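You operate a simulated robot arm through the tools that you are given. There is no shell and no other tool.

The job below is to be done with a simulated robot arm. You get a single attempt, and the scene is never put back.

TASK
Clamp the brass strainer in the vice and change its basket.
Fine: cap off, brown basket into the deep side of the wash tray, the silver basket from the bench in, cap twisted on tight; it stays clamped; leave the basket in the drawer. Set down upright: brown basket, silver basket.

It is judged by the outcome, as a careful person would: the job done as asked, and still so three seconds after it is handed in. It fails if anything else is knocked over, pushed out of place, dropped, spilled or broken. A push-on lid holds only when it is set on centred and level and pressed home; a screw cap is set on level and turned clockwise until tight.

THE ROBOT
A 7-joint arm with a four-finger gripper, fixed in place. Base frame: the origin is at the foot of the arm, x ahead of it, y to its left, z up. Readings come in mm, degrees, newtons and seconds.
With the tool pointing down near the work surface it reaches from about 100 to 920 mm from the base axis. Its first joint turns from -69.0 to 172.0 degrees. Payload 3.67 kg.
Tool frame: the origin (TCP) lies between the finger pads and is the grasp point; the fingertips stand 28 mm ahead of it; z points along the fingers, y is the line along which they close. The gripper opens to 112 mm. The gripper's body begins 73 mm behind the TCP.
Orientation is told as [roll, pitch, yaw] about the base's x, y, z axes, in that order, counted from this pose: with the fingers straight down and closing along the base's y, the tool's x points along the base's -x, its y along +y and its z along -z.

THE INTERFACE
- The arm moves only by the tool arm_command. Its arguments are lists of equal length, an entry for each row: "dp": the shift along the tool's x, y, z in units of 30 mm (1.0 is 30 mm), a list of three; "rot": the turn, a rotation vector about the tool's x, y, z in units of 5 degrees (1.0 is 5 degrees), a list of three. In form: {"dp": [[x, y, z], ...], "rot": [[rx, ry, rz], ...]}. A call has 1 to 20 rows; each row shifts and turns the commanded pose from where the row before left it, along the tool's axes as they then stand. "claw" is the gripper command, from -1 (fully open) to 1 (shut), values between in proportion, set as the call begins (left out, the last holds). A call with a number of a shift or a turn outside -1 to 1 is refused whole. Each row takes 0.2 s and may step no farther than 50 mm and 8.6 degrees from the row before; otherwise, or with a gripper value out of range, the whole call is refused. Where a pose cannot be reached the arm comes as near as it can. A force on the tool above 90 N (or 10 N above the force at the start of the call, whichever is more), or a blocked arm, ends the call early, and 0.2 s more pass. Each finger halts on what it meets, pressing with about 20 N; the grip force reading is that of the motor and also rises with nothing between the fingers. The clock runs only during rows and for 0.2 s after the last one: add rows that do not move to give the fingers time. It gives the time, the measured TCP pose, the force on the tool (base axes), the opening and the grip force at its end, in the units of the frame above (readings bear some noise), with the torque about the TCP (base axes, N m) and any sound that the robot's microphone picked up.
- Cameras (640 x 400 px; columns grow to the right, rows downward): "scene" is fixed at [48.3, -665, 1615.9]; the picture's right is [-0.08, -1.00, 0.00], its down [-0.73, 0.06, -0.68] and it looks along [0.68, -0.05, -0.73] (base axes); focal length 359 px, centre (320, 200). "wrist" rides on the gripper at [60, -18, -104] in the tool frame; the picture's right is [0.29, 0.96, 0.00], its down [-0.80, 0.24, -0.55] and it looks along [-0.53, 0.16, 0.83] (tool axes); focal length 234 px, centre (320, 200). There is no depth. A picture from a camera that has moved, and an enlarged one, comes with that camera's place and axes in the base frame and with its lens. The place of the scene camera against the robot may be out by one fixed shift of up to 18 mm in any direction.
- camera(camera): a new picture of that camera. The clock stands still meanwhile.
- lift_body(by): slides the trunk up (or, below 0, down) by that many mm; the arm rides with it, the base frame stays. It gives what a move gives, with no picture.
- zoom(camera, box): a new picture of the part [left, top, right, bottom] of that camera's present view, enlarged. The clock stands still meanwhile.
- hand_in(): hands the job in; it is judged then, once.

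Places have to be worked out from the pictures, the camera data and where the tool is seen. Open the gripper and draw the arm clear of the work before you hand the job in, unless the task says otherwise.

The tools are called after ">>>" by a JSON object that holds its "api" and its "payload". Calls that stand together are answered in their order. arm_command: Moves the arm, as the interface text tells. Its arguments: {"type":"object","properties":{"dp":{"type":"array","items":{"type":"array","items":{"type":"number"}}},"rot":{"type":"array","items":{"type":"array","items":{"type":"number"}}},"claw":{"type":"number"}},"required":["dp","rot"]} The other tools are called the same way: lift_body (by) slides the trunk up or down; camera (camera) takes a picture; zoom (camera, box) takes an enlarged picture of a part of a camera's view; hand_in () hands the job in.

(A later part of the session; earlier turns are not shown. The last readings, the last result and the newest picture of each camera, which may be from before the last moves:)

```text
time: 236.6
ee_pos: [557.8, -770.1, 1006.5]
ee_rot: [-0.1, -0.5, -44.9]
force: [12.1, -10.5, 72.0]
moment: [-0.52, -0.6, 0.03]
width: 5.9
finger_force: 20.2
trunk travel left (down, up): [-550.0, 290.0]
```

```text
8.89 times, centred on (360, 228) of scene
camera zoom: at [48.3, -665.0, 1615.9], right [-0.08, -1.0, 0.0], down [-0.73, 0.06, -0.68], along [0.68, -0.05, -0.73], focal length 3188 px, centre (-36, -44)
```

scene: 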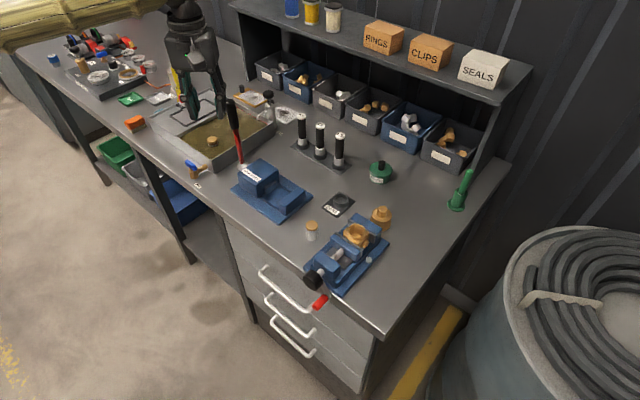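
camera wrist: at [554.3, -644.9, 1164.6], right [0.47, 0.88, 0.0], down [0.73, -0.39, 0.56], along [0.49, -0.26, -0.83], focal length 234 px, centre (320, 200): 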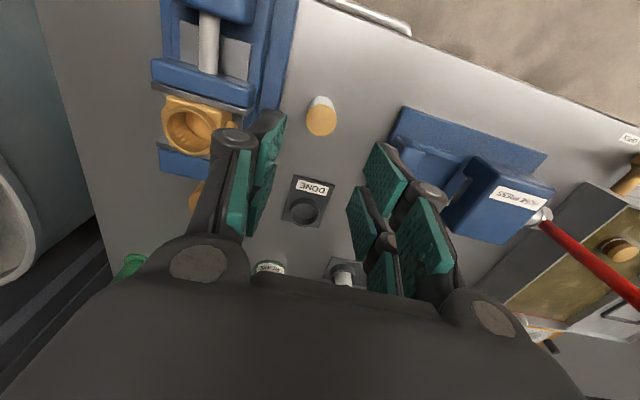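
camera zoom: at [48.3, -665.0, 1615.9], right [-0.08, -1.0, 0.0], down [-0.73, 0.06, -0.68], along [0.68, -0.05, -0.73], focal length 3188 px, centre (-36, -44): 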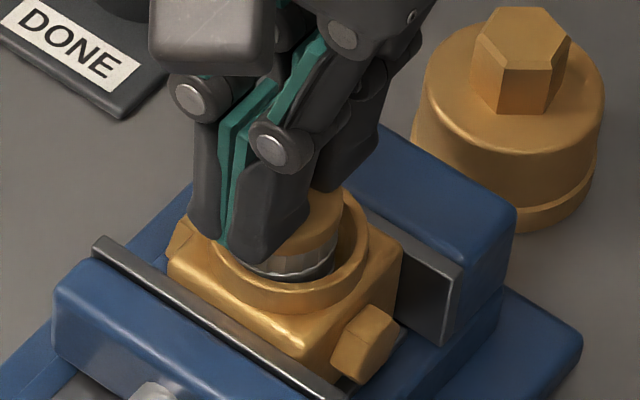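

It's rigid at 72 N. I back off and look.

>>> {"api": "arm_command", "payload": {"dp": [[0, 0, -0.5], [0, 0, -0.7], [0, 0, -0.7], [0, 0, -0.5], [0, 0, 0]], "rot": [[0, 0, 0], [0, 0, 0], [0, 0, 0], [0, 0, 0], [0, 0, 0]], "claw": 0.1}}

>>> {"api": "zoom", "payload": {"camera": "scene", "box": [335, 205, 385, 250]}}

>>> {"api": "zoom", "payload": {"camera": "wrist", "box": [250, 70, 390, 180]}}

```text
time: 237.8
ee_pos: [560.2, -773.0, 1069.9]
ee_rot: [0.1, 0.0, -45.1]
force: [-0.2, 0.5, 0.3]
moment: [0.04, 0.02, 0.0]
width: 50.2
finger_force: 0.0
trunk travel left (down, up): [-550.0, 290.0]
```

```text
8.89 times, centred on (360, 228) of scene
camera zoom: at [48.3, -665.0, 1615.9], right [-0.08, -1.0, 0.0], down [-0.73, 0.06, -0.68], along [0.68, -0.05, -0.73], focal length 3188 px, centre (-36, -44)
```

zoom: 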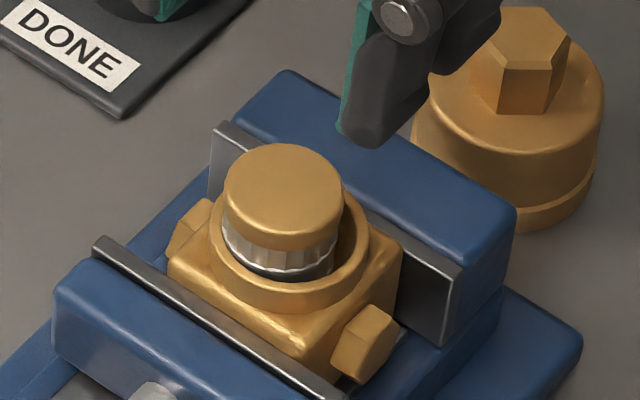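

```text
3.64 times, centred on (320, 125) of wrist
camera zoom: at [504.8, -744.7, 1174.2], right [0.47, 0.88, 0.0], down [0.73, -0.39, 0.55], along [0.49, -0.26, -0.83], focal length 852 px, centre (320, 473)
```

zoom: 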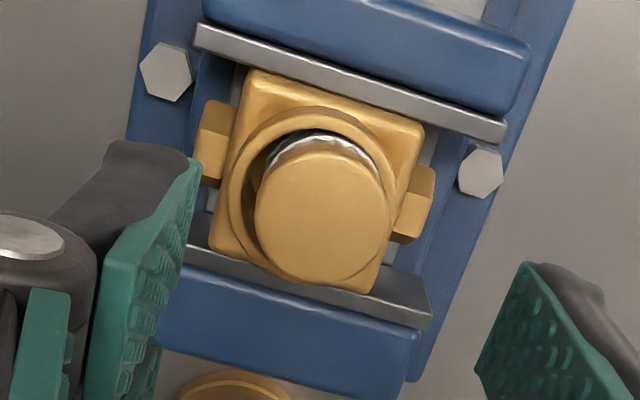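

It likely needs its bottom to drop into a recess of the bore (the old one sat ~3 mm deeper). I'll regrip the disc and do a gentle circular search with light downward force.

>>> {"api": "arm_command", "payload": {"dp": [[0, 0, 0.8], [0, 0, 0.8], [0, 0, 0.9], [0, 0, 0]], "rot": [[0, 0, 0], [0, 0, 0], [0, 0, 0], [0, 0, 0]]}}

>>> {"api": "arm_command", "payload": {"dp": [[0, 0, 0], [0, 0, 0], [0, 0, 0], [0, 0, -0.1], [0, 0, 0]], "rot": [[0, 0, 0], [0, 0, 0], [0, 0, 0], [0, 0, 0], [0, 0, 0]], "claw": 1}}

>>> {"api": "zoom", "payload": {"camera": "scene", "box": [335, 205, 385, 250]}}

```text
time: 238.8
ee_pos: [559.8, -773.8, 995.2]
ee_rot: [0.1, 0.0, -44.9]
force: [-0.8, -0.4, 0.1]
moment: [0.03, -0.01, 0.03]
width: 50.5
finger_force: 0.0
trunk travel left (down, up): [-550.0, 290.0]
```

```text
time: 239.9
ee_pos: [559.3, -774.0, 998.2]
ee_rot: [0.1, 0.1, -45.0]
force: [0.3, -0.6, -0.5]
moment: [-0.07, 0.03, -0.01]
width: 28.6
finger_force: 20.1
trunk travel left (down, up): [-550.0, 290.0]
```

```text
8.89 times, centred on (360, 228) of scene
camera zoom: at [48.3, -665.0, 1615.9], right [-0.08, -1.0, 0.0], down [-0.73, 0.06, -0.68], along [0.68, -0.05, -0.73], focal length 3188 px, centre (-36, -44)
```

zoom: 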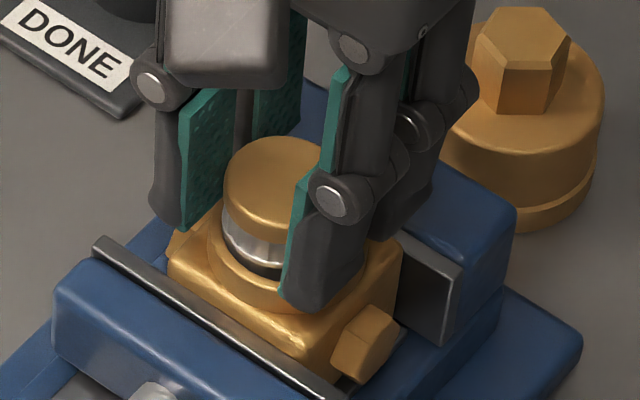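

The disc is about 1.8 mm toward the robot and 1 mm +S of the old position. I correct that, lower to light contact and run a 1 mm circular search.

>>> {"api": "arm_command", "payload": {"dp": [[-0.06, -0.033, 0], [0, 0, 0.1], [0, 0, 0.07], [0.033, 0, 0], [-0.01, 0.023, 0], [-0.023, 0.01, 0], [-0.023, -0.01, 0], [-0.01, -0.023, 0], [0.01, -0.023, 0], [0.023, -0.01, 0], [0.023, 0.01, 0], [-0.023, 0.023, 0], [0, 0, 0]], "rot": [[0, 0, 0], [0, 0, 0], [0, 0, 0], [0, 0, 0], [0, 0, 0], [0, 0, 0], [0, 0, 0], [0, 0, 0], [0, 0, 0], [0, 0, 0], [0, 0, 0], [0, 0, 0], [0, 0, 0]]}}

>>> {"api": "zoom", "payload": {"camera": "scene", "box": [335, 205, 385, 250]}}

```text
time: 242.8
ee_pos: [560.0, -773.7, 993.0]
ee_rot: [0.0, 0.0, -45.0]
force: [-0.8, -1.2, 5.6]
moment: [-0.05, 0.06, 0.01]
width: 27.3
finger_force: 20.4
trunk travel left (down, up): [-550.0, 290.0]
```

```text
8.89 times, centred on (360, 228) of scene
camera zoom: at [48.3, -665.0, 1615.9], right [-0.08, -1.0, 0.0], down [-0.73, 0.06, -0.68], along [0.68, -0.05, -0.73], focal length 3188 px, centre (-36, -44)
```

zoom: 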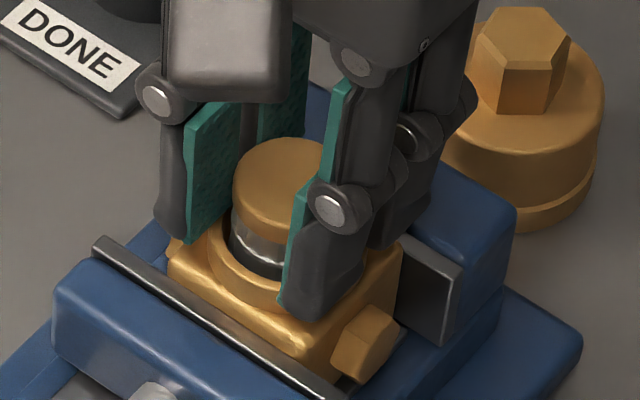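

Not dropping in yet. I lift the basket out and move it 60 mm forward so the wrist camera looks straight down into the bore.

>>> {"api": "arm_command", "payload": {"dp": [[0, 0, -0.5], [0, 0, -0.8], [0, 0, -0.8], [0, 0, -0.7], [-1, 0, 0], [-1, 0, 0], [0, 0, 0]], "rot": [[0, 0, 0], [0, 0, 0], [0, 0, 0], [0, 0, 0], [0, 0, 0], [0, 0, 0], [0, 0, 0]]}}

>>> {"api": "camera", "payload": {"camera": "wrist"}}

>>> {"api": "zoom", "payload": {"camera": "wrist", "box": [270, 10, 370, 90]}}

>>> {"api": "zoom", "payload": {"camera": "scene", "box": [335, 190, 395, 250]}}

```text
time: 244.3
ee_pos: [602.0, -817.2, 1077.3]
ee_rot: [0.1, 0.0, -44.9]
force: [-0.7, 1.3, -0.7]
moment: [0.01, 0.01, -0.02]
width: 27.0
finger_force: 20.2
trunk travel left (down, up): [-550.0, 290.0]
```

```text
taken
camera wrist: at [547.0, -789.7, 1182.0], right [0.47, 0.88, 0.0], down [0.73, -0.39, 0.56], along [0.49, -0.26, -0.83], focal length 234 px, centre (320, 200)
```

wrist: 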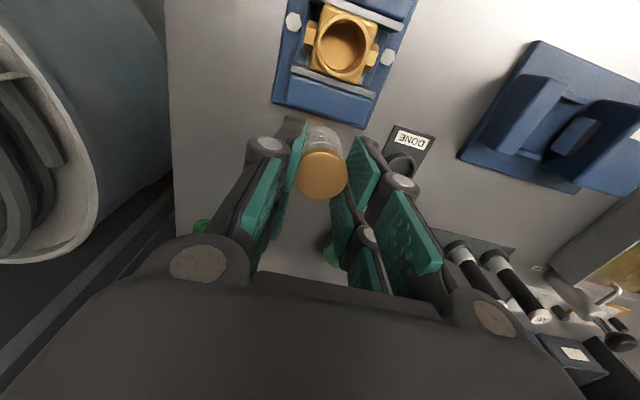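

```text
5.00 times, centred on (320, 50) of wrist
camera zoom: at [547.0, -789.7, 1182.0], right [0.47, 0.88, 0.0], down [0.73, -0.39, 0.56], along [0.49, -0.26, -0.83], focal length 1171 px, centre (320, 950)
```

zoom: 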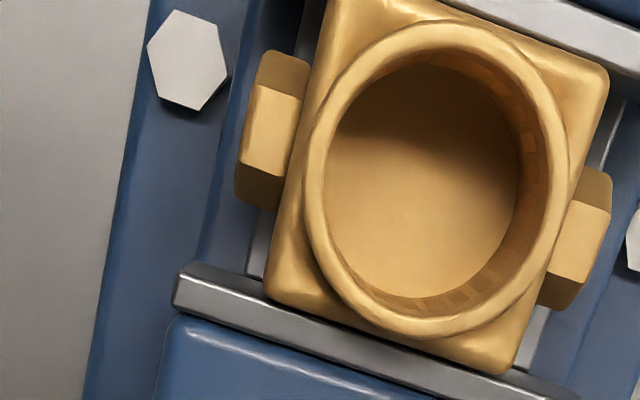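

```text
6.67 times, centred on (365, 220) of scene
camera zoom: at [48.3, -665.0, 1615.9], right [-0.08, -1.0, 0.0], down [-0.73, 0.06, -0.68], along [0.68, -0.05, -0.73], focal length 2391 px, centre (20, 67)
```

zoom: 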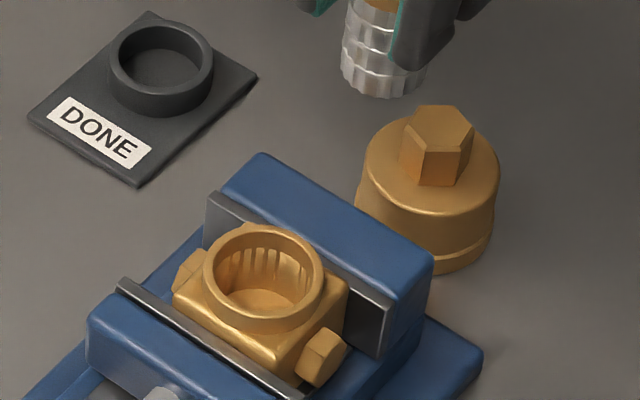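

The bore is a plain cylinder (≈35 mm) with a flat floor, so the silver basket (≈28 mm) simply stands on it loosely. It was seated; it's just a slightly different height. I check how the basket sits in the gripper to recentre it.

>>> {"api": "zoom", "payload": {"camera": "wrist", "box": [270, 110, 370, 210]}}

>>> {"api": "zoom", "payload": {"camera": "scene", "box": [350, 160, 410, 220]}}

```text
4.00 times, centred on (320, 160) of wrist
camera zoom: at [547.0, -789.7, 1182.0], right [0.47, 0.88, 0.0], down [0.73, -0.39, 0.56], along [0.49, -0.26, -0.83], focal length 937 px, centre (320, 360)
```

zoom: 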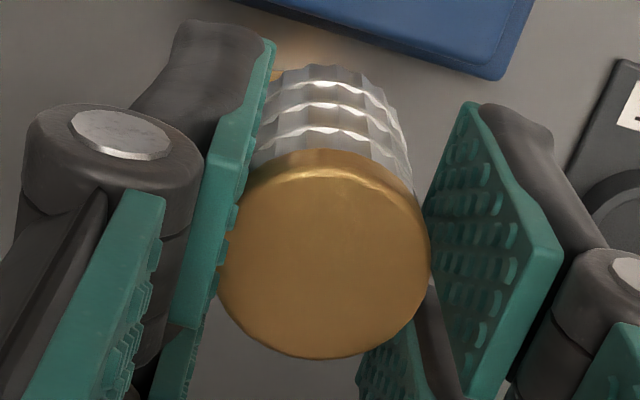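

```text
6.67 times, centred on (380, 190) of scene
camera zoom: at [48.3, -665.0, 1615.9], right [-0.08, -1.0, 0.0], down [-0.73, 0.06, -0.68], along [0.68, -0.05, -0.73], focal length 2391 px, centre (-80, 267)
```

zoom: 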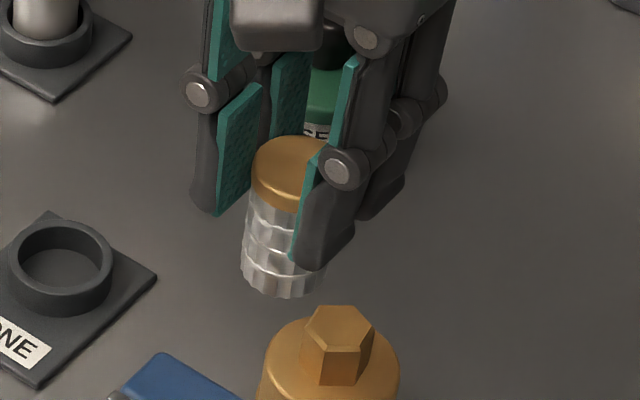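

The basket is slightly tilted in the grip, but it will stand flat on the floor when released. I bring it back over the bore and lower it in.

>>> {"api": "arm_command", "payload": {"dp": [[1, 0, 0], [1, 0, 0], [0.04, 0, 0.4], [0, 0, 0.5], [0, 0, 0.5], [0, 0, 0.4], [0, 0, 0]], "rot": [[0, 0, 0], [0, 0, 0], [0, 0, 0], [0, 0, 0], [0, 0, 0], [0, 0, 0], [0, 0, 0]]}}

>>> {"api": "zoom", "payload": {"camera": "scene", "box": [335, 200, 385, 245]}}

```text
time: 245.9
ee_pos: [557.8, -775.1, 1021.3]
ee_rot: [0.1, 0.0, -45.0]
force: [0.8, -0.3, -0.1]
moment: [-0.02, -0.01, 0.01]
width: 26.8
finger_force: 20.3
trunk travel left (down, up): [-550.0, 290.0]
```

```text
8.89 times, centred on (360, 222) of scene
camera zoom: at [48.3, -665.0, 1615.9], right [-0.08, -1.0, 0.0], down [-0.73, 0.06, -0.68], along [0.68, -0.05, -0.73], focal length 3188 px, centre (-36, 0)
```

zoom: 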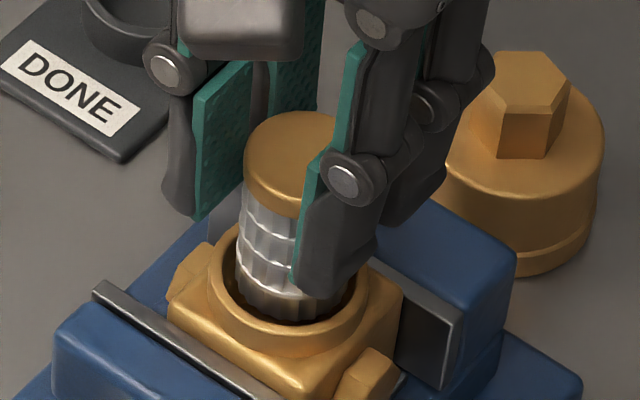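

Entering cleanly. I lower to the floor.

>>> {"api": "arm_command", "payload": {"dp": [[0, 0, 0.35], [0, 0, 0.35], [0, 0, 0.15], [0, 0, 0]], "rot": [[0, 0, 0], [0, 0, 0], [0, 0, 0], [0, 0, 0]]}}

>>> {"api": "arm_command", "payload": {"dp": [[0, 0, 0.07], [0, 0, 0]], "rot": [[0, 0, 0], [0, 0, 0]]}}

>>> {"api": "zoom", "payload": {"camera": "scene", "box": [335, 205, 385, 250]}}

```text
time: 246.9
ee_pos: [559.5, -774.9, 997.1]
ee_rot: [0.1, 0.1, -45.1]
force: [1.2, -0.8, -0.4]
moment: [-0.04, 0.02, 0.05]
width: 26.7
finger_force: 19.6
trunk travel left (down, up): [-550.0, 290.0]
```

```text
time: 247.6
ee_pos: [559.1, -774.8, 995.1]
ee_rot: [0.1, -0.1, -45.0]
force: [-0.1, -0.3, 0.4]
moment: [-0.01, -0.02, 0.0]
width: 27.1
finger_force: 20.1
trunk travel left (down, up): [-550.0, 290.0]
```

```text
8.89 times, centred on (360, 228) of scene
camera zoom: at [48.3, -665.0, 1615.9], right [-0.08, -1.0, 0.0], down [-0.73, 0.06, -0.68], along [0.68, -0.05, -0.73], focal length 3188 px, centre (-36, -44)
```

zoom: 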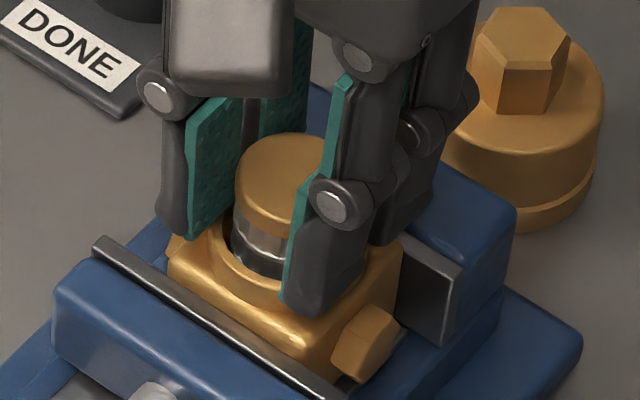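

No contact yet; 2–3 mm more.

>>> {"api": "arm_command", "payload": {"dp": [[0, 0, 0.08], [0, 0, 0]], "rot": [[0, 0, 0], [0, 0, 0]]}}

>>> {"api": "arm_command", "payload": {"dp": [[0, 0, 0.06], [0, 0, 0]], "rot": [[0, 0, 0], [0, 0, 0]]}}

```text
time: 248.2
ee_pos: [559.8, -775.0, 993.0]
ee_rot: [0.1, -0.1, -45.0]
force: [-0.6, 0.3, 1.7]
moment: [-0.02, -0.03, -0.01]
width: 26.6
finger_force: 20.1
trunk travel left (down, up): [-550.0, 290.0]
```

```text
time: 248.8
ee_pos: [559.2, -773.4, 992.7]
ee_rot: [0.1, -0.1, -44.9]
force: [1.3, -3.4, 14.8]
moment: [-0.12, -0.09, -0.01]
width: 26.6
finger_force: 19.9
trunk travel left (down, up): [-550.0, 290.0]
```

Contact (15 N). I release and view.

>>> {"api": "arm_command", "payload": {"dp": [[0, 0, -0.06], [0, 0, 0], [0, 0, 0]], "rot": [[0, 0, 0], [0, 0, 0], [0, 0, 0]], "claw": 0.0}}

>>> {"api": "arm_command", "payload": {"dp": [[0, 0, -0.6], [0, 0, -0.9], [0, 0, -0.9], [0, 0, 0]], "rot": [[0, 0, 0], [0, 0, 0], [0, 0, 0], [0, 0, 0]]}}

>>> {"api": "zoom", "payload": {"camera": "scene", "box": [335, 205, 385, 250]}}

>>> {"api": "zoom", "payload": {"camera": "wrist", "box": [260, 70, 380, 180]}}

```text
time: 249.6
ee_pos: [560.7, -773.6, 990.8]
ee_rot: [0.2, 0.0, -44.9]
force: [-0.3, -0.2, -0.9]
moment: [0.02, 0.02, 0.01]
width: 56.0
finger_force: 0.2
trunk travel left (down, up): [-550.0, 290.0]
```

```text
time: 250.6
ee_pos: [560.6, -775.2, 1063.9]
ee_rot: [0.0, 0.0, -45.1]
force: [-0.1, -1.2, 0.0]
moment: [0.01, 0.01, 0.0]
width: 55.8
finger_force: 0.0
trunk travel left (down, up): [-550.0, 290.0]
```

```text
8.89 times, centred on (360, 228) of scene
camera zoom: at [48.3, -665.0, 1615.9], right [-0.08, -1.0, 0.0], down [-0.73, 0.06, -0.68], along [0.68, -0.05, -0.73], focal length 3188 px, centre (-36, -44)
```

zoom: 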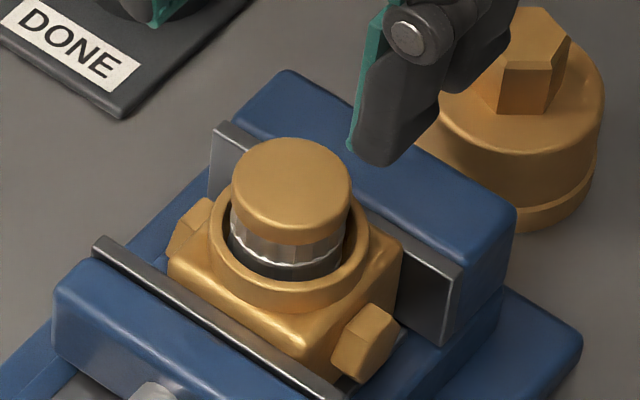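

```text
3.64 times, centred on (320, 125) of wrist
camera zoom: at [505.6, -745.5, 1168.1], right [0.47, 0.88, 0.0], down [0.73, -0.39, 0.55], along [0.49, -0.26, -0.83], focal length 852 px, centre (320, 473)
```

zoom: 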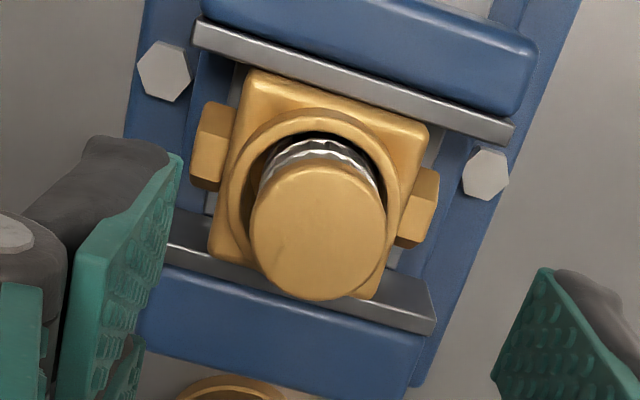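

The silver basket stands level inside the bore; it was pressed to the floor earlier. Now for the cap: I raise, and turn the wrist to yaw 148° (the orientation it was released in), so I can then twist clockwise over a long stroke.

>>> {"api": "arm_command", "payload": {"dp": [[0, 0, -0.9], [0, 0, 0], [0, 0, 0], [0, 0, 0], [0, 0, 0], [0, 0, 0], [0, 0, 0], [0, 0, 0], [0, 0, 0], [0, 0, 0], [0, 0, 0], [0, 0, 0], [0, 0, 0], [0, 0, 0], [0, 0, 0], [0, 0, 0], [0, 0, 0], [0, 0, 0], [0, 0, 0], [0, 0, 0]], "rot": [[0, 0, 0], [0, 0, -1], [0, 0, -1], [0, 0, -1], [0, 0, -1], [0, 0, -1], [0, 0, -1], [0, 0, -1], [0, 0, -1], [0, 0, -1], [0, 0, -1], [0, 0, -1], [0, 0, -1], [0, 0, -1], [0, 0, -1], [0, 0, -1], [0, 0, -1], [0, 0, -1], [0, 0, -1], [0, 0, -1]], "claw": 0.2}}

>>> {"api": "arm_command", "payload": {"dp": [[0, 0, 0], [0, 0, 0], [0, 0, 0], [0, 0, 0], [0, 0, 0], [0, 0, 0], [0, 0, 0], [0, 0, 0], [0, 0, 0], [0, 0, 0], [0, 0, 0], [0, 0, 0], [0, 0, 0], [0, 0, 0], [0, 0, 0], [0, 0, 0], [0, 0, 0], [0, 0, 0], [0, 0, 0], [0, 0, 0]], "rot": [[0, 0, -1], [0, 0, -1], [0, 0, -1], [0, 0, -1], [0, 0, -1], [0, 0, -1], [0, 0, -1], [0, 0, -1], [0, 0, -1], [0, 0, -1], [0, 0, -1], [0, 0, -1], [0, 0, -1], [0, 0, -1], [0, 0, -1], [0, 0, -1], [0, 0, -1], [0, 0, -1], [0, 0, -1], [0, 0, -0.6]]}}

>>> {"api": "camera", "payload": {"camera": "wrist"}}

```text
time: 254.8
ee_pos: [559.1, -773.6, 1090.7]
ee_rot: [0.0, -0.2, 50.1]
force: [0.1, -0.1, 0.5]
moment: [0.03, -0.03, 0.03]
width: 44.9
finger_force: 0.0
trunk travel left (down, up): [-550.0, 290.0]
```

```text
time: 258.9
ee_pos: [558.8, -774.9, 1091.4]
ee_rot: [-0.1, 0.1, 148.1]
force: [0.7, 0.3, 0.5]
moment: [0.02, -0.01, 0.0]
width: 44.7
finger_force: 0.0
trunk travel left (down, up): [-550.0, 290.0]
```

```text
taken
camera wrist: at [619.5, -792.4, 1195.5], right [-0.26, -0.97, 0.0], down [-0.8, 0.22, 0.55], along [-0.53, 0.15, -0.83], focal length 234 px, centre (320, 200)
```

wrist: 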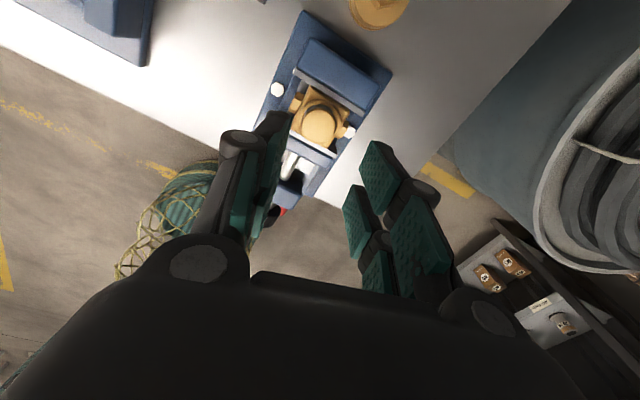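

From this opposite viewpoint I also check how the basket sits in the bore.

>>> {"api": "zoom", "payload": {"camera": "wrist", "box": [270, 70, 370, 160]}}

```text
4.44 times, centred on (320, 115) of wrist
camera zoom: at [619.5, -792.4, 1195.5], right [-0.26, -0.97, 0.0], down [-0.8, 0.22, 0.55], along [-0.53, 0.15, -0.83], focal length 1041 px, centre (320, 578)
```

zoom: 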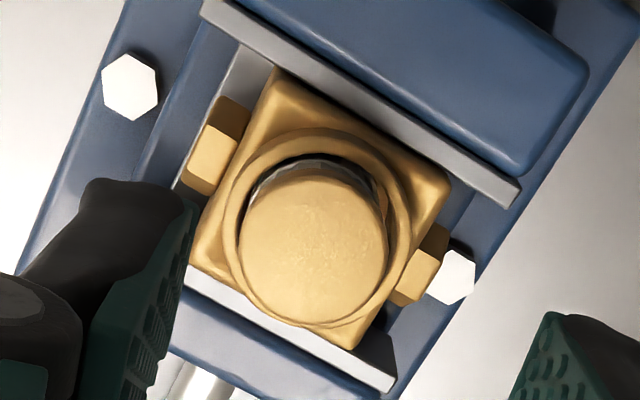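

The basket is well centred. I move over the cap.

>>> {"api": "arm_command", "payload": {"dp": [[0.958, 0.198, 0], [0.958, 0.198, 0], [0.958, 0.198, 0], [0.958, 0.198, 0], [0, 0, 0.9], [0, 0, 0]], "rot": [[0, 0, 0], [0, 0, 0], [0, 0, 0], [0, 0, 0], [0, 0, 0], [0, 0, 0]]}}

>>> {"api": "zoom", "payload": {"camera": "wrist", "box": [260, 50, 380, 150]}}

>>> {"api": "zoom", "payload": {"camera": "scene", "box": [340, 130, 430, 230]}}

```text
time: 260.4
ee_pos: [643.8, -855.5, 1064.4]
ee_rot: [0.0, 0.1, 148.0]
force: [-0.9, -0.4, -0.7]
moment: [0.01, -0.03, -0.01]
width: 44.9
finger_force: 0.1
trunk travel left (down, up): [-550.0, 290.0]
```

```text
4.00 times, centred on (320, 100) of wrist
camera zoom: at [704.2, -873.9, 1167.9], right [-0.26, -0.96, 0.0], down [-0.8, 0.22, 0.55], along [-0.53, 0.15, -0.83], focal length 937 px, centre (320, 600)
```

zoom: 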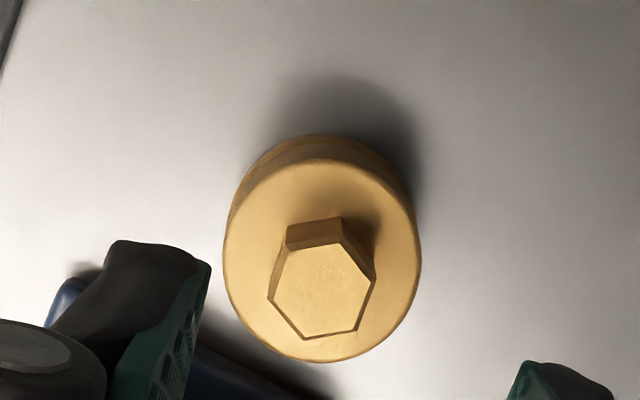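

```text
4.00 times, centred on (385, 180) of scene
camera zoom: at [48.3, -665.0, 1615.9], right [-0.08, -1.0, 0.0], down [-0.73, 0.06, -0.68], along [0.68, -0.05, -0.73], focal length 1435 px, centre (60, 280)
```

zoom: 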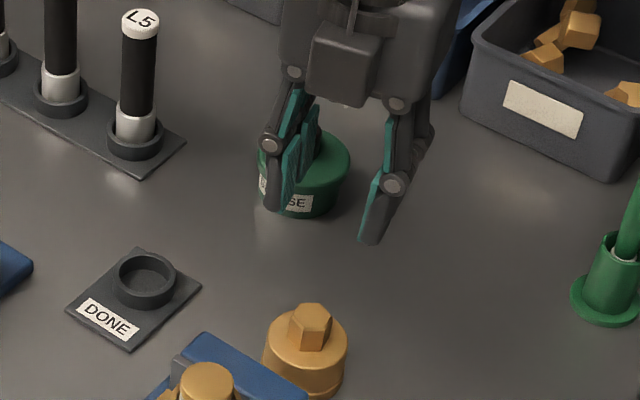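

Well aligned with the hex. I descend to the same grip height as before (z≈951) and close.

>>> {"api": "arm_command", "payload": {"dp": [[0, 0, 0.75], [0, 0, 0.75], [0, 0, 0.75], [0, 0, 0.75], [0, 0, 0.74], [0, 0, 0]], "rot": [[0, 0, 0], [0, 0, 0], [0, 0, 0], [0, 0, 0], [0, 0, 0], [0, 0, 0]]}}

>>> {"api": "arm_command", "payload": {"dp": [[0, 0, 0], [0, 0, 0], [0, 0, 0]], "rot": [[0, 0, 0], [0, 0, 0], [0, 0, 0]], "claw": 1}}

>>> {"api": "zoom", "payload": {"camera": "scene", "box": [350, 180, 410, 230]}}

```text
time: 261.8
ee_pos: [642.7, -853.5, 952.1]
ee_rot: [-0.1, 0.1, 148.0]
force: [0.0, 1.0, 0.7]
moment: [0.0, -0.01, 0.01]
width: 44.7
finger_force: 0.0
trunk travel left (down, up): [-550.0, 290.0]
```

```text
time: 262.6
ee_pos: [643.4, -854.2, 952.0]
ee_rot: [-0.1, 0.0, 148.1]
force: [-0.3, 0.0, 0.0]
moment: [0.0, 0.01, 0.0]
width: 22.9
finger_force: 19.8
trunk travel left (down, up): [-550.0, 290.0]
```

```text
8.00 times, centred on (380, 205) of scene
camera zoom: at [48.3, -665.0, 1615.9], right [-0.08, -1.0, 0.0], down [-0.73, 0.06, -0.68], along [0.68, -0.05, -0.73], focal length 2869 px, centre (-160, 160)
```

zoom: 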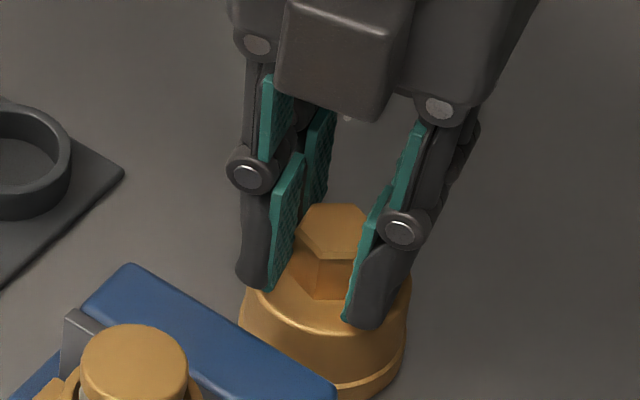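

Gripped. I lift the cap and carry it back over the body, compensating so its axis returns to where it came off.

>>> {"api": "arm_command", "payload": {"dp": [[0, 0, -0.5], [0, 0, -0.8], [0, 0, -1], [0, 0, -1], [0, 0, -1], [-0.9345, -0.214, 0], [-0.9345, -0.214, 0], [-0.9345, -0.214, 0], [-0.9345, -0.214, 0], [0, 0, 0]], "rot": [[0, 0, 0], [0, 0, 0], [0, 0, 0], [0, 0, 0], [0, 0, 0], [0, 0, 0], [0, 0, 0], [0, 0, 0], [0, 0, 0], [0, 0, 0]]}}

>>> {"api": "zoom", "payload": {"camera": "scene", "box": [320, 165, 400, 245]}}

>>> {"api": "zoom", "payload": {"camera": "wrist", "box": [250, 50, 390, 210]}}

```text
time: 264.8
ee_pos: [562.4, -776.2, 1079.8]
ee_rot: [-0.2, 0.0, 148.1]
force: [0.5, -0.3, -1.0]
moment: [0.02, 0.03, 0.02]
width: 22.9
finger_force: 19.7
trunk travel left (down, up): [-550.0, 290.0]
```

```text
5.00 times, centred on (360, 205) of scene
camera zoom: at [48.3, -665.0, 1615.9], right [-0.08, -1.0, 0.0], down [-0.73, 0.06, -0.68], along [0.68, -0.05, -0.73], focal length 1793 px, centre (120, 175)
```

zoom: 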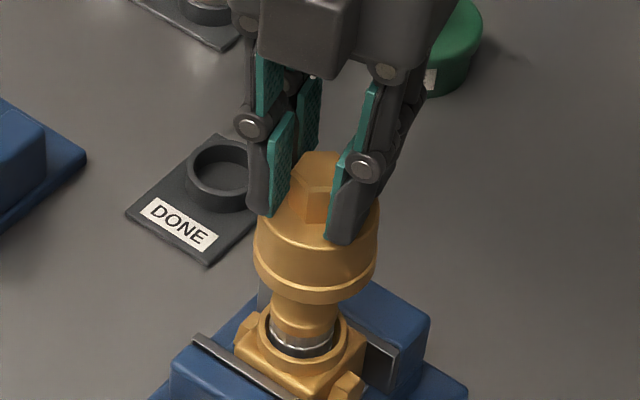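

```text
2.50 times, centred on (320, 130) of wrist
camera zoom: at [623.0, -793.1, 1184.6], right [-0.26, -0.96, 0.0], down [-0.8, 0.22, 0.55], along [-0.53, 0.15, -0.83], focal length 585 px, centre (320, 375)
```

zoom: 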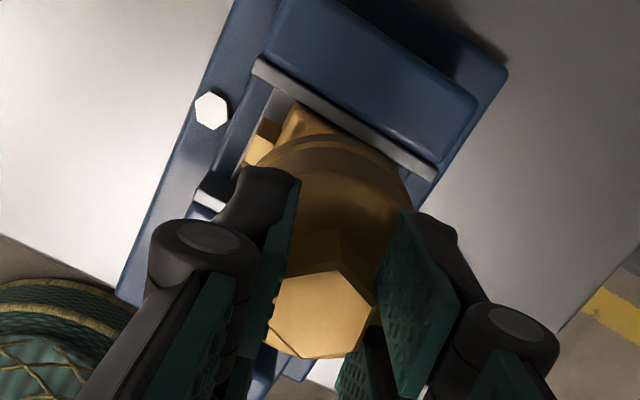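

The alignment looks the same as at lift-off. I lower to z≈1043 and compare.

>>> {"api": "arm_command", "payload": {"dp": [[0, 0, 0.6], [0, 0, 0.6], [0, 0, 0]], "rot": [[0, 0, 0], [0, 0, 0], [0, 0, 0]]}}

>>> {"api": "zoom", "payload": {"camera": "scene", "box": [330, 185, 390, 245]}}

```text
time: 265.6
ee_pos: [561.2, -774.2, 1046.0]
ee_rot: [-0.2, 0.1, 148.0]
force: [-1.0, -0.1, -1.0]
moment: [0.0, 0.01, -0.02]
width: 22.6
finger_force: 19.7
trunk travel left (down, up): [-550.0, 290.0]
```

```text
6.67 times, centred on (360, 215) of scene
camera zoom: at [48.3, -665.0, 1615.9], right [-0.08, -1.0, 0.0], down [-0.73, 0.06, -0.68], along [0.68, -0.05, -0.73], focal length 2391 px, centre (53, 100)
```

zoom: 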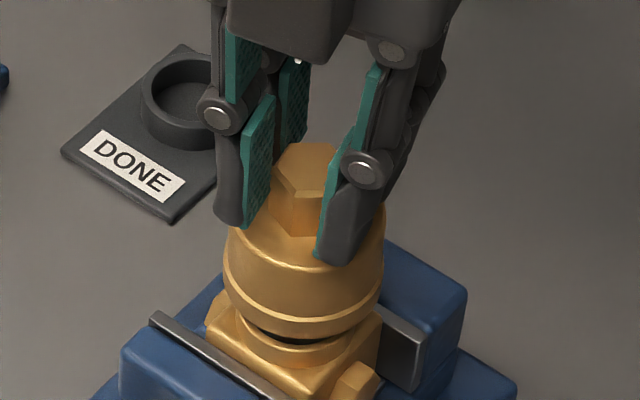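

The cap is about 1.2 mm toward the robot relative to lift-off. I correct that and lower until it touches the thread.

>>> {"api": "arm_command", "payload": {"dp": [[0.039, 0.009, 0], [0, 0, 0.2], [0, 0, 0]], "rot": [[0, 0, 0], [0, 0, 0], [0, 0, 0]]}}

>>> {"api": "arm_command", "payload": {"dp": [[0, 0, 0.13], [0, 0, 0]], "rot": [[0, 0, 0], [0, 0, 0]]}}

>>> {"api": "arm_command", "payload": {"dp": [[0, 0, 0.1], [0, 0, 0]], "rot": [[0, 0, 0], [0, 0, 0]]}}

>>> {"api": "zoom", "payload": {"camera": "scene", "box": [330, 185, 390, 245]}}

```text
time: 266.4
ee_pos: [562.7, -774.8, 1038.9]
ee_rot: [-0.1, 0.1, 148.0]
force: [0.0, -0.2, -0.7]
moment: [0.06, -0.02, -0.03]
width: 22.7
finger_force: 20.0
trunk travel left (down, up): [-550.0, 290.0]
```

```text
time: 266.9
ee_pos: [563.3, -775.3, 1036.4]
ee_rot: [-0.1, 0.1, 147.9]
force: [1.0, -2.6, 8.8]
moment: [0.05, 0.06, 0.01]
width: 22.9
finger_force: 19.8
trunk travel left (down, up): [-550.0, 290.0]
```

```text
time: 267.6
ee_pos: [563.3, -773.8, 1034.8]
ee_rot: [-0.1, 0.2, 148.1]
force: [6.5, -7.7, 21.9]
moment: [-0.3, -0.11, 0.03]
width: 23.1
finger_force: 19.9
trunk travel left (down, up): [-550.0, 290.0]
```

```text
6.67 times, centred on (360, 215) of scene
camera zoom: at [48.3, -665.0, 1615.9], right [-0.08, -1.0, 0.0], down [-0.73, 0.06, -0.68], along [0.68, -0.05, -0.73], focal length 2391 px, centre (53, 100)
```

zoom: 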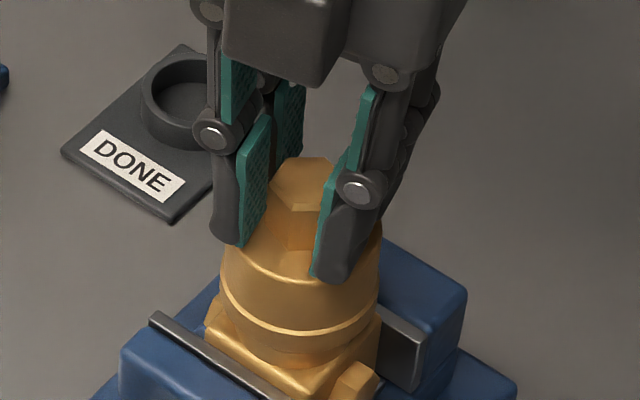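

It contacts the thread (about 22 N, pushed +n by 10 N). I shift 1.3 mm +n, ease the pressure, and start turning clockwise 40°.

>>> {"api": "arm_command", "payload": {"dp": [[0.042, 0.01, -0.05], [0, 0, 0]], "rot": [[0, 0, 0], [0, 0, 0]]}}

>>> {"api": "arm_command", "payload": {"dp": [[0, 0, 0], [0, 0, 0], [0, 0, 0], [0, 0, 0], [0, 0, 0], [0, 0, 0], [0, 0, 0], [0, 0, 0], [0, 0, 0]], "rot": [[0, 0, 1], [0, 0, 1], [0, 0, 1], [0, 0, 1], [0, 0, 1], [0, 0, 1], [0, 0, 1], [0, 0, 1], [0, 0, 0]]}}

>>> {"api": "zoom", "payload": {"camera": "scene", "box": [330, 185, 390, 245]}}

```text
time: 268.1
ee_pos: [563.5, -775.0, 1034.6]
ee_rot: [-0.2, 0.0, 148.0]
force: [0.6, 0.7, 7.0]
moment: [0.16, 0.1, -0.01]
width: 22.6
finger_force: 19.6
trunk travel left (down, up): [-550.0, 290.0]
```

```text
time: 270.1
ee_pos: [565.0, -775.9, 1034.8]
ee_rot: [-0.2, 0.0, 108.1]
force: [2.5, -1.8, 5.9]
moment: [-0.21, -0.01, 0.04]
width: 22.7
finger_force: 20.1
trunk travel left (down, up): [-550.0, 290.0]
```

```text
6.67 times, centred on (360, 215) of scene
camera zoom: at [48.3, -665.0, 1615.9], right [-0.08, -1.0, 0.0], down [-0.73, 0.06, -0.68], along [0.68, -0.05, -0.73], focal length 2391 px, centre (53, 100)
```

zoom: 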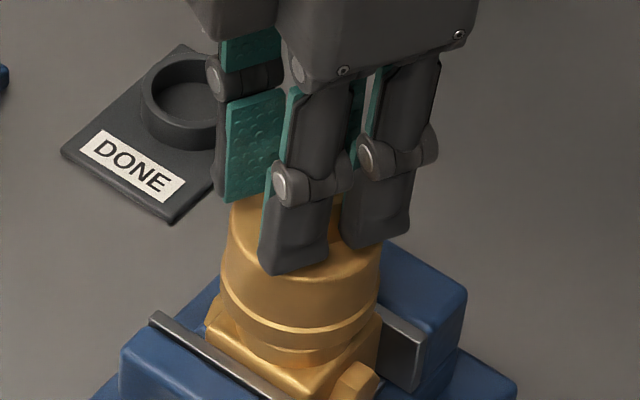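

Light force and turning. I continue clockwise 100° with a slight downward drift.

>>> {"api": "arm_command", "payload": {"dp": [[0, 0, 0.003], [0, 0, 0.003], [0, 0, 0.003], [0, 0, 0.003], [0, 0, 0.003], [0, 0, 0.003], [0, 0, 0.003], [0, 0, 0.003], [0, 0, 0.003], [0, 0, 0.003], [0, 0, 0.003], [0, 0, 0.003], [0, 0, 0.003], [0, 0, 0.003], [0, 0, 0.003], [0, 0, 0.003], [0, 0, 0.003], [0, 0, 0.003], [0, 0, 0.003], [0, 0, 0]], "rot": [[0, 0, 1], [0, 0, 1], [0, 0, 1], [0, 0, 1], [0, 0, 1], [0, 0, 1], [0, 0, 1], [0, 0, 1], [0, 0, 1], [0, 0, 1], [0, 0, 1], [0, 0, 1], [0, 0, 1], [0, 0, 1], [0, 0, 1], [0, 0, 1], [0, 0, 1], [0, 0, 1], [0, 0, 1], [0, 0, 0]]}}

>>> {"api": "zoom", "payload": {"camera": "scene", "box": [330, 185, 390, 245]}}

```text
time: 274.4
ee_pos: [564.2, -775.0, 1033.1]
ee_rot: [-0.1, -0.2, 13.0]
force: [-2.5, -4.2, 15.9]
moment: [-0.16, 0.39, 0.06]
width: 22.8
finger_force: 20.3
trunk travel left (down, up): [-550.0, 290.0]
```

```text
6.67 times, centred on (360, 215) of scene
camera zoom: at [48.3, -665.0, 1615.9], right [-0.08, -1.0, 0.0], down [-0.73, 0.06, -0.68], along [0.68, -0.05, -0.73], focal length 2391 px, centre (53, 100)
```

zoom: 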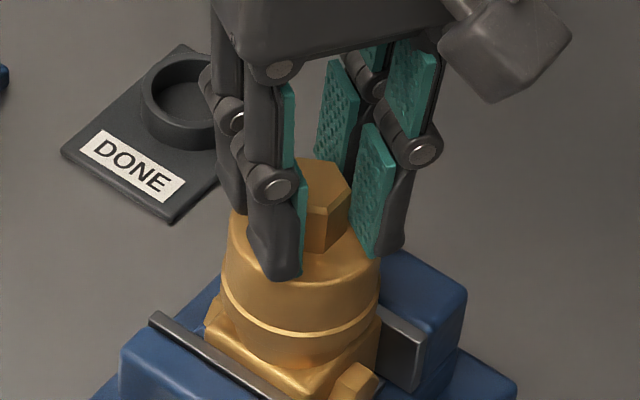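

I test engagement by lifting 2.5 mm gently and reading the force.

>>> {"api": "arm_command", "payload": {"dp": [[0, 0, -0.13], [0, 0, 0]], "rot": [[0, 0, 0], [0, 0, 0]]}}

>>> {"api": "zoom", "payload": {"camera": "scene", "box": [330, 185, 390, 245]}}

>>> {"api": "zoom", "payload": {"camera": "wrist", "box": [240, 40, 400, 200]}}

```text
time: 274.9
ee_pos: [563.3, -774.6, 1035.8]
ee_rot: [0.1, -0.1, 13.1]
force: [0.2, -0.1, -1.0]
moment: [0.02, -0.02, -0.02]
width: 22.5
finger_force: 19.7
trunk travel left (down, up): [-550.0, 290.0]
```

```text
6.67 times, centred on (360, 215) of scene
camera zoom: at [48.3, -665.0, 1615.9], right [-0.08, -1.0, 0.0], down [-0.73, 0.06, -0.68], along [0.68, -0.05, -0.73], focal length 2391 px, centre (53, 100)
```

zoom: 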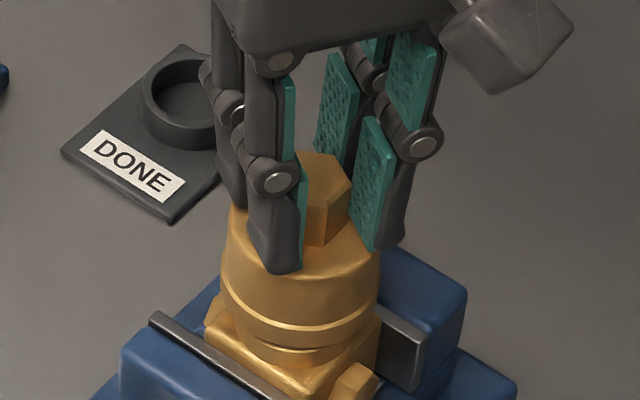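

```text
2.50 times, centred on (320, 120) of wrist
camera zoom: at [510.1, -807.3, 1139.6], right [-0.5, 0.87, 0.0], down [0.72, 0.41, 0.56], along [0.48, 0.28, -0.83], focal length 585 px, centre (320, 400)
```

zoom: 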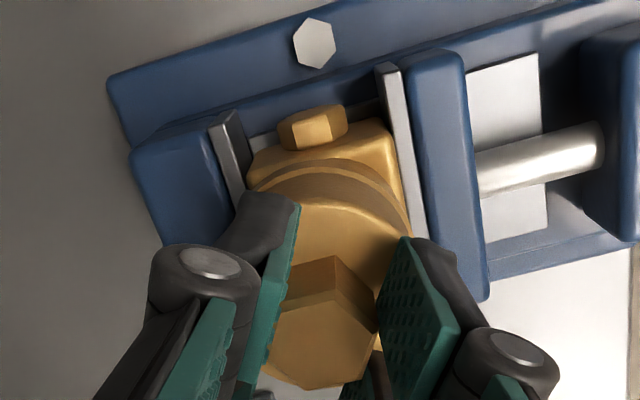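

Not engaged: the cap rests on the rim because the hex isn't centred on the tool axis, so rotating swings it off-centre. I'll take it back to the bench and recentre it in the gripper by regripping at several angles.

>>> {"api": "arm_command", "payload": {"dp": [[0, 0, -0.6], [0, 0, -0.9], [-0.4975, -0.8075, 0], [-0.4975, -0.8075, 0], [-0.4975, -0.8075, 0], [-0.4975, -0.8075, 0], [0, 0, 0.9], [0, 0, 0.9], [0, 0, 0.9], [0, 0, 0.9], [0, 0, 0]], "rot": [[0, 0, 0], [0, 0, 0], [0, 0, 0], [0, 0, 0], [0, 0, 0], [0, 0, 0], [0, 0, 0], [0, 0, 0], [0, 0, 0], [0, 0, 0], [0, 0, 0]]}}

>>> {"api": "zoom", "payload": {"camera": "scene", "box": [330, 160, 430, 250]}}

```text
time: 277.4
ee_pos: [644.4, -858.3, 972.1]
ee_rot: [0.2, -0.2, 13.1]
force: [0.3, -0.7, -0.4]
moment: [-0.01, 0.01, -0.01]
width: 22.7
finger_force: 20.5
trunk travel left (down, up): [-550.0, 290.0]
```

```text
4.44 times, centred on (380, 205) of scene
camera zoom: at [48.3, -665.0, 1615.9], right [-0.08, -1.0, 0.0], down [-0.73, 0.06, -0.68], along [0.68, -0.05, -0.73], focal length 1594 px, centre (53, 178)
```

zoom: 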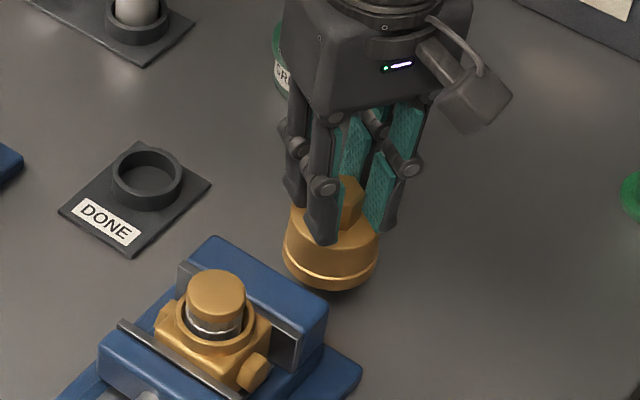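

I lower the cap onto the bench in steps.

>>> {"api": "arm_command", "payload": {"dp": [[0, 0, 0.35], [0, 0, 0.2], [0, 0, 0]], "rot": [[0, 0, 0], [0, 0, 0], [0, 0, 0]]}}

>>> {"api": "arm_command", "payload": {"dp": [[0, 0, 0.13], [0, 0, 0]], "rot": [[0, 0, 0], [0, 0, 0]]}}

>>> {"api": "arm_command", "payload": {"dp": [[0, 0, 0.1], [0, 0, 0]], "rot": [[0, 0, 0], [0, 0, 0]]}}

```text
time: 278.1
ee_pos: [643.3, -857.9, 955.4]
ee_rot: [0.1, -0.2, 13.0]
force: [0.5, 0.8, -1.6]
moment: [0.01, -0.02, 0.0]
width: 22.6
finger_force: 19.7
trunk travel left (down, up): [-550.0, 290.0]
```

```text
time: 278.8
ee_pos: [644.4, -857.6, 952.4]
ee_rot: [0.1, -0.2, 13.0]
force: [0.2, 0.3, -1.1]
moment: [-0.03, 0.01, 0.01]
width: 22.9
finger_force: 20.0
trunk travel left (down, up): [-550.0, 290.0]
```

```text
time: 279.4
ee_pos: [645.2, -857.4, 948.6]
ee_rot: [0.1, -0.1, 13.0]
force: [-0.7, -0.9, 0.1]
moment: [-0.01, -0.01, 0.03]
width: 22.6
finger_force: 20.2
trunk travel left (down, up): [-550.0, 290.0]
```

>>> {"api": "arm_command", "payload": {"dp": [[0, 0, 0.08], [0, 0, 0]], "rot": [[0, 0, 0], [0, 0, 0]]}}

>>> {"api": "arm_command", "payload": {"dp": [[0, 0, 0.07], [0, 0, 0]], "rot": [[0, 0, 0], [0, 0, 0]]}}

```text
time: 279.9
ee_pos: [644.3, -856.7, 948.6]
ee_rot: [0.0, -0.2, 13.0]
force: [1.7, -5.9, 13.0]
moment: [-0.18, -0.42, -0.1]
width: 22.7
finger_force: 19.8
trunk travel left (down, up): [-550.0, 290.0]
```

```text
time: 280.6
ee_pos: [643.5, -855.5, 947.4]
ee_rot: [-0.1, -0.3, 13.0]
force: [1.6, -10.7, 23.9]
moment: [-0.28, 0.0, 0.05]
width: 22.8
finger_force: 20.2
trunk travel left (down, up): [-550.0, 290.0]
```

Standing on the bench. I release, rise 60 mm, and view the hex to centre on it.

>>> {"api": "arm_command", "payload": {"dp": [[0, 0, -0.08], [0, 0, 0], [0, 0, 0], [0, 0, -0.7], [0, 0, -0.7], [0, 0, -0.7], [0, 0, 0]], "rot": [[0, 0, 0], [0, 0, 0], [0, 0, 0], [0, 0, 0], [0, 0, 0], [0, 0, 0], [0, 0, 0]], "claw": 0.2}}

>>> {"api": "zoom", "payload": {"camera": "wrist", "box": [260, 60, 380, 180]}}

```text
time: 282.1
ee_pos: [646.5, -857.8, 1011.9]
ee_rot: [0.1, -0.1, 13.1]
force: [-0.4, -0.5, 0.3]
moment: [0.01, 0.01, 0.0]
width: 44.6
finger_force: 0.1
trunk travel left (down, up): [-550.0, 290.0]
```

```text
3.33 times, centred on (320, 120) of wrist
camera zoom: at [591.8, -890.0, 1114.1], right [-0.5, 0.87, 0.0], down [0.72, 0.41, 0.56], along [0.48, 0.28, -0.83], focal length 781 px, centre (320, 467)
```

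zoom: 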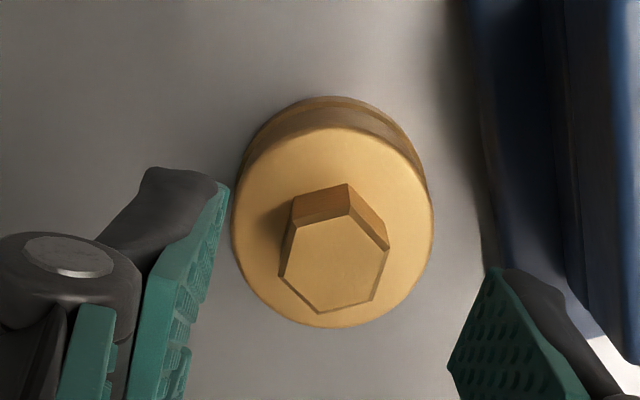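

I do mechanical centring: grip at yaw 13°, then 73°, then 133° at a fixed tool position, so the cap gets pulled onto the tool axis.

>>> {"api": "arm_command", "payload": {"dp": [[0, 0, 0.7], [0, 0, 0.7], [0, 0, 0.6], [0, 0, 0]], "rot": [[0, 0, 0], [0, 0, 0], [0, 0, 0], [0, 0, 0]]}}

>>> {"api": "arm_command", "payload": {"dp": [[0, 0, 0], [0, 0, 0], [0, 0, 0], [0, 0, 0]], "rot": [[0, 0, 0], [0, 0, 0], [0, 0, 0], [0, 0, 0]], "claw": 1}}

>>> {"api": "arm_command", "payload": {"dp": [[0, 0, 0], [0, 0, 0], [0, 0, 0], [0, 0, 0], [0, 0, 0], [0, 0, 0], [0, 0, 0], [0, 0, 0], [0, 0, 0], [0, 0, 0], [0, 0, 0], [0, 0, 0], [0, 0, 0], [0, 0, 0], [0, 0, 0]], "rot": [[0, 0, 0], [0, 0, 0], [0, 0, -1], [0, 0, -1], [0, 0, -1], [0, 0, -1], [0, 0, -1], [0, 0, -1], [0, 0, -1], [0, 0, -1], [0, 0, -1], [0, 0, -1], [0, 0, -1], [0, 0, -1], [0, 0, 0]], "claw": 0.2}}

>>> {"api": "arm_command", "payload": {"dp": [[0, 0, 0], [0, 0, 0], [0, 0, 0], [0, 0, 0]], "rot": [[0, 0, 0], [0, 0, 0], [0, 0, 0], [0, 0, 0]], "claw": 1}}

>>> {"api": "zoom", "payload": {"camera": "scene", "box": [350, 180, 410, 230]}}

```text
time: 283.1
ee_pos: [646.6, -856.2, 949.2]
ee_rot: [-0.1, 0.0, 13.0]
force: [0.3, 0.2, 0.1]
moment: [0.0, -0.03, 0.0]
width: 44.9
finger_force: 0.2
trunk travel left (down, up): [-550.0, 290.0]
```

```text
time: 284.1
ee_pos: [644.9, -855.2, 949.7]
ee_rot: [0.1, -0.1, 13.0]
force: [-0.1, -0.4, -0.9]
moment: [0.0, -0.02, -0.01]
width: 23.3
finger_force: 20.1
trunk travel left (down, up): [-550.0, 290.0]
```

```text
time: 287.4
ee_pos: [644.8, -856.8, 950.1]
ee_rot: [-0.1, -0.1, 73.1]
force: [-0.6, 0.6, 0.2]
moment: [0.03, -0.02, 0.03]
width: 44.3
finger_force: 0.0
trunk travel left (down, up): [-550.0, 290.0]
```

```text
time: 288.4
ee_pos: [645.6, -857.0, 949.7]
ee_rot: [-0.1, -0.1, 73.0]
force: [-0.7, 0.3, 0.5]
moment: [0.0, 0.0, -0.02]
width: 22.7
finger_force: 19.7
trunk travel left (down, up): [-550.0, 290.0]
```

```text
8.00 times, centred on (380, 205) of scene
camera zoom: at [48.3, -665.0, 1615.9], right [-0.08, -1.0, 0.0], down [-0.73, 0.06, -0.68], along [0.68, -0.05, -0.73], focal length 2869 px, centre (-160, 160)
```

zoom: 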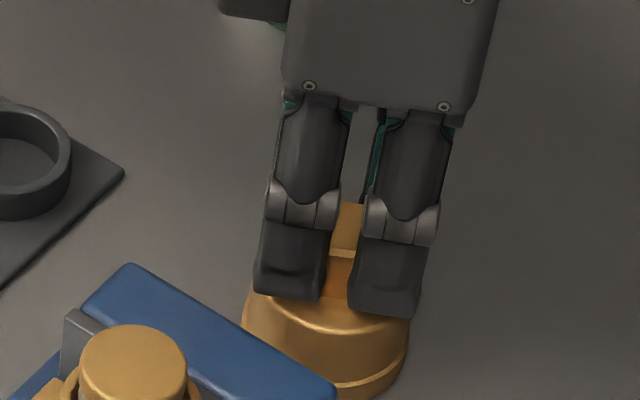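

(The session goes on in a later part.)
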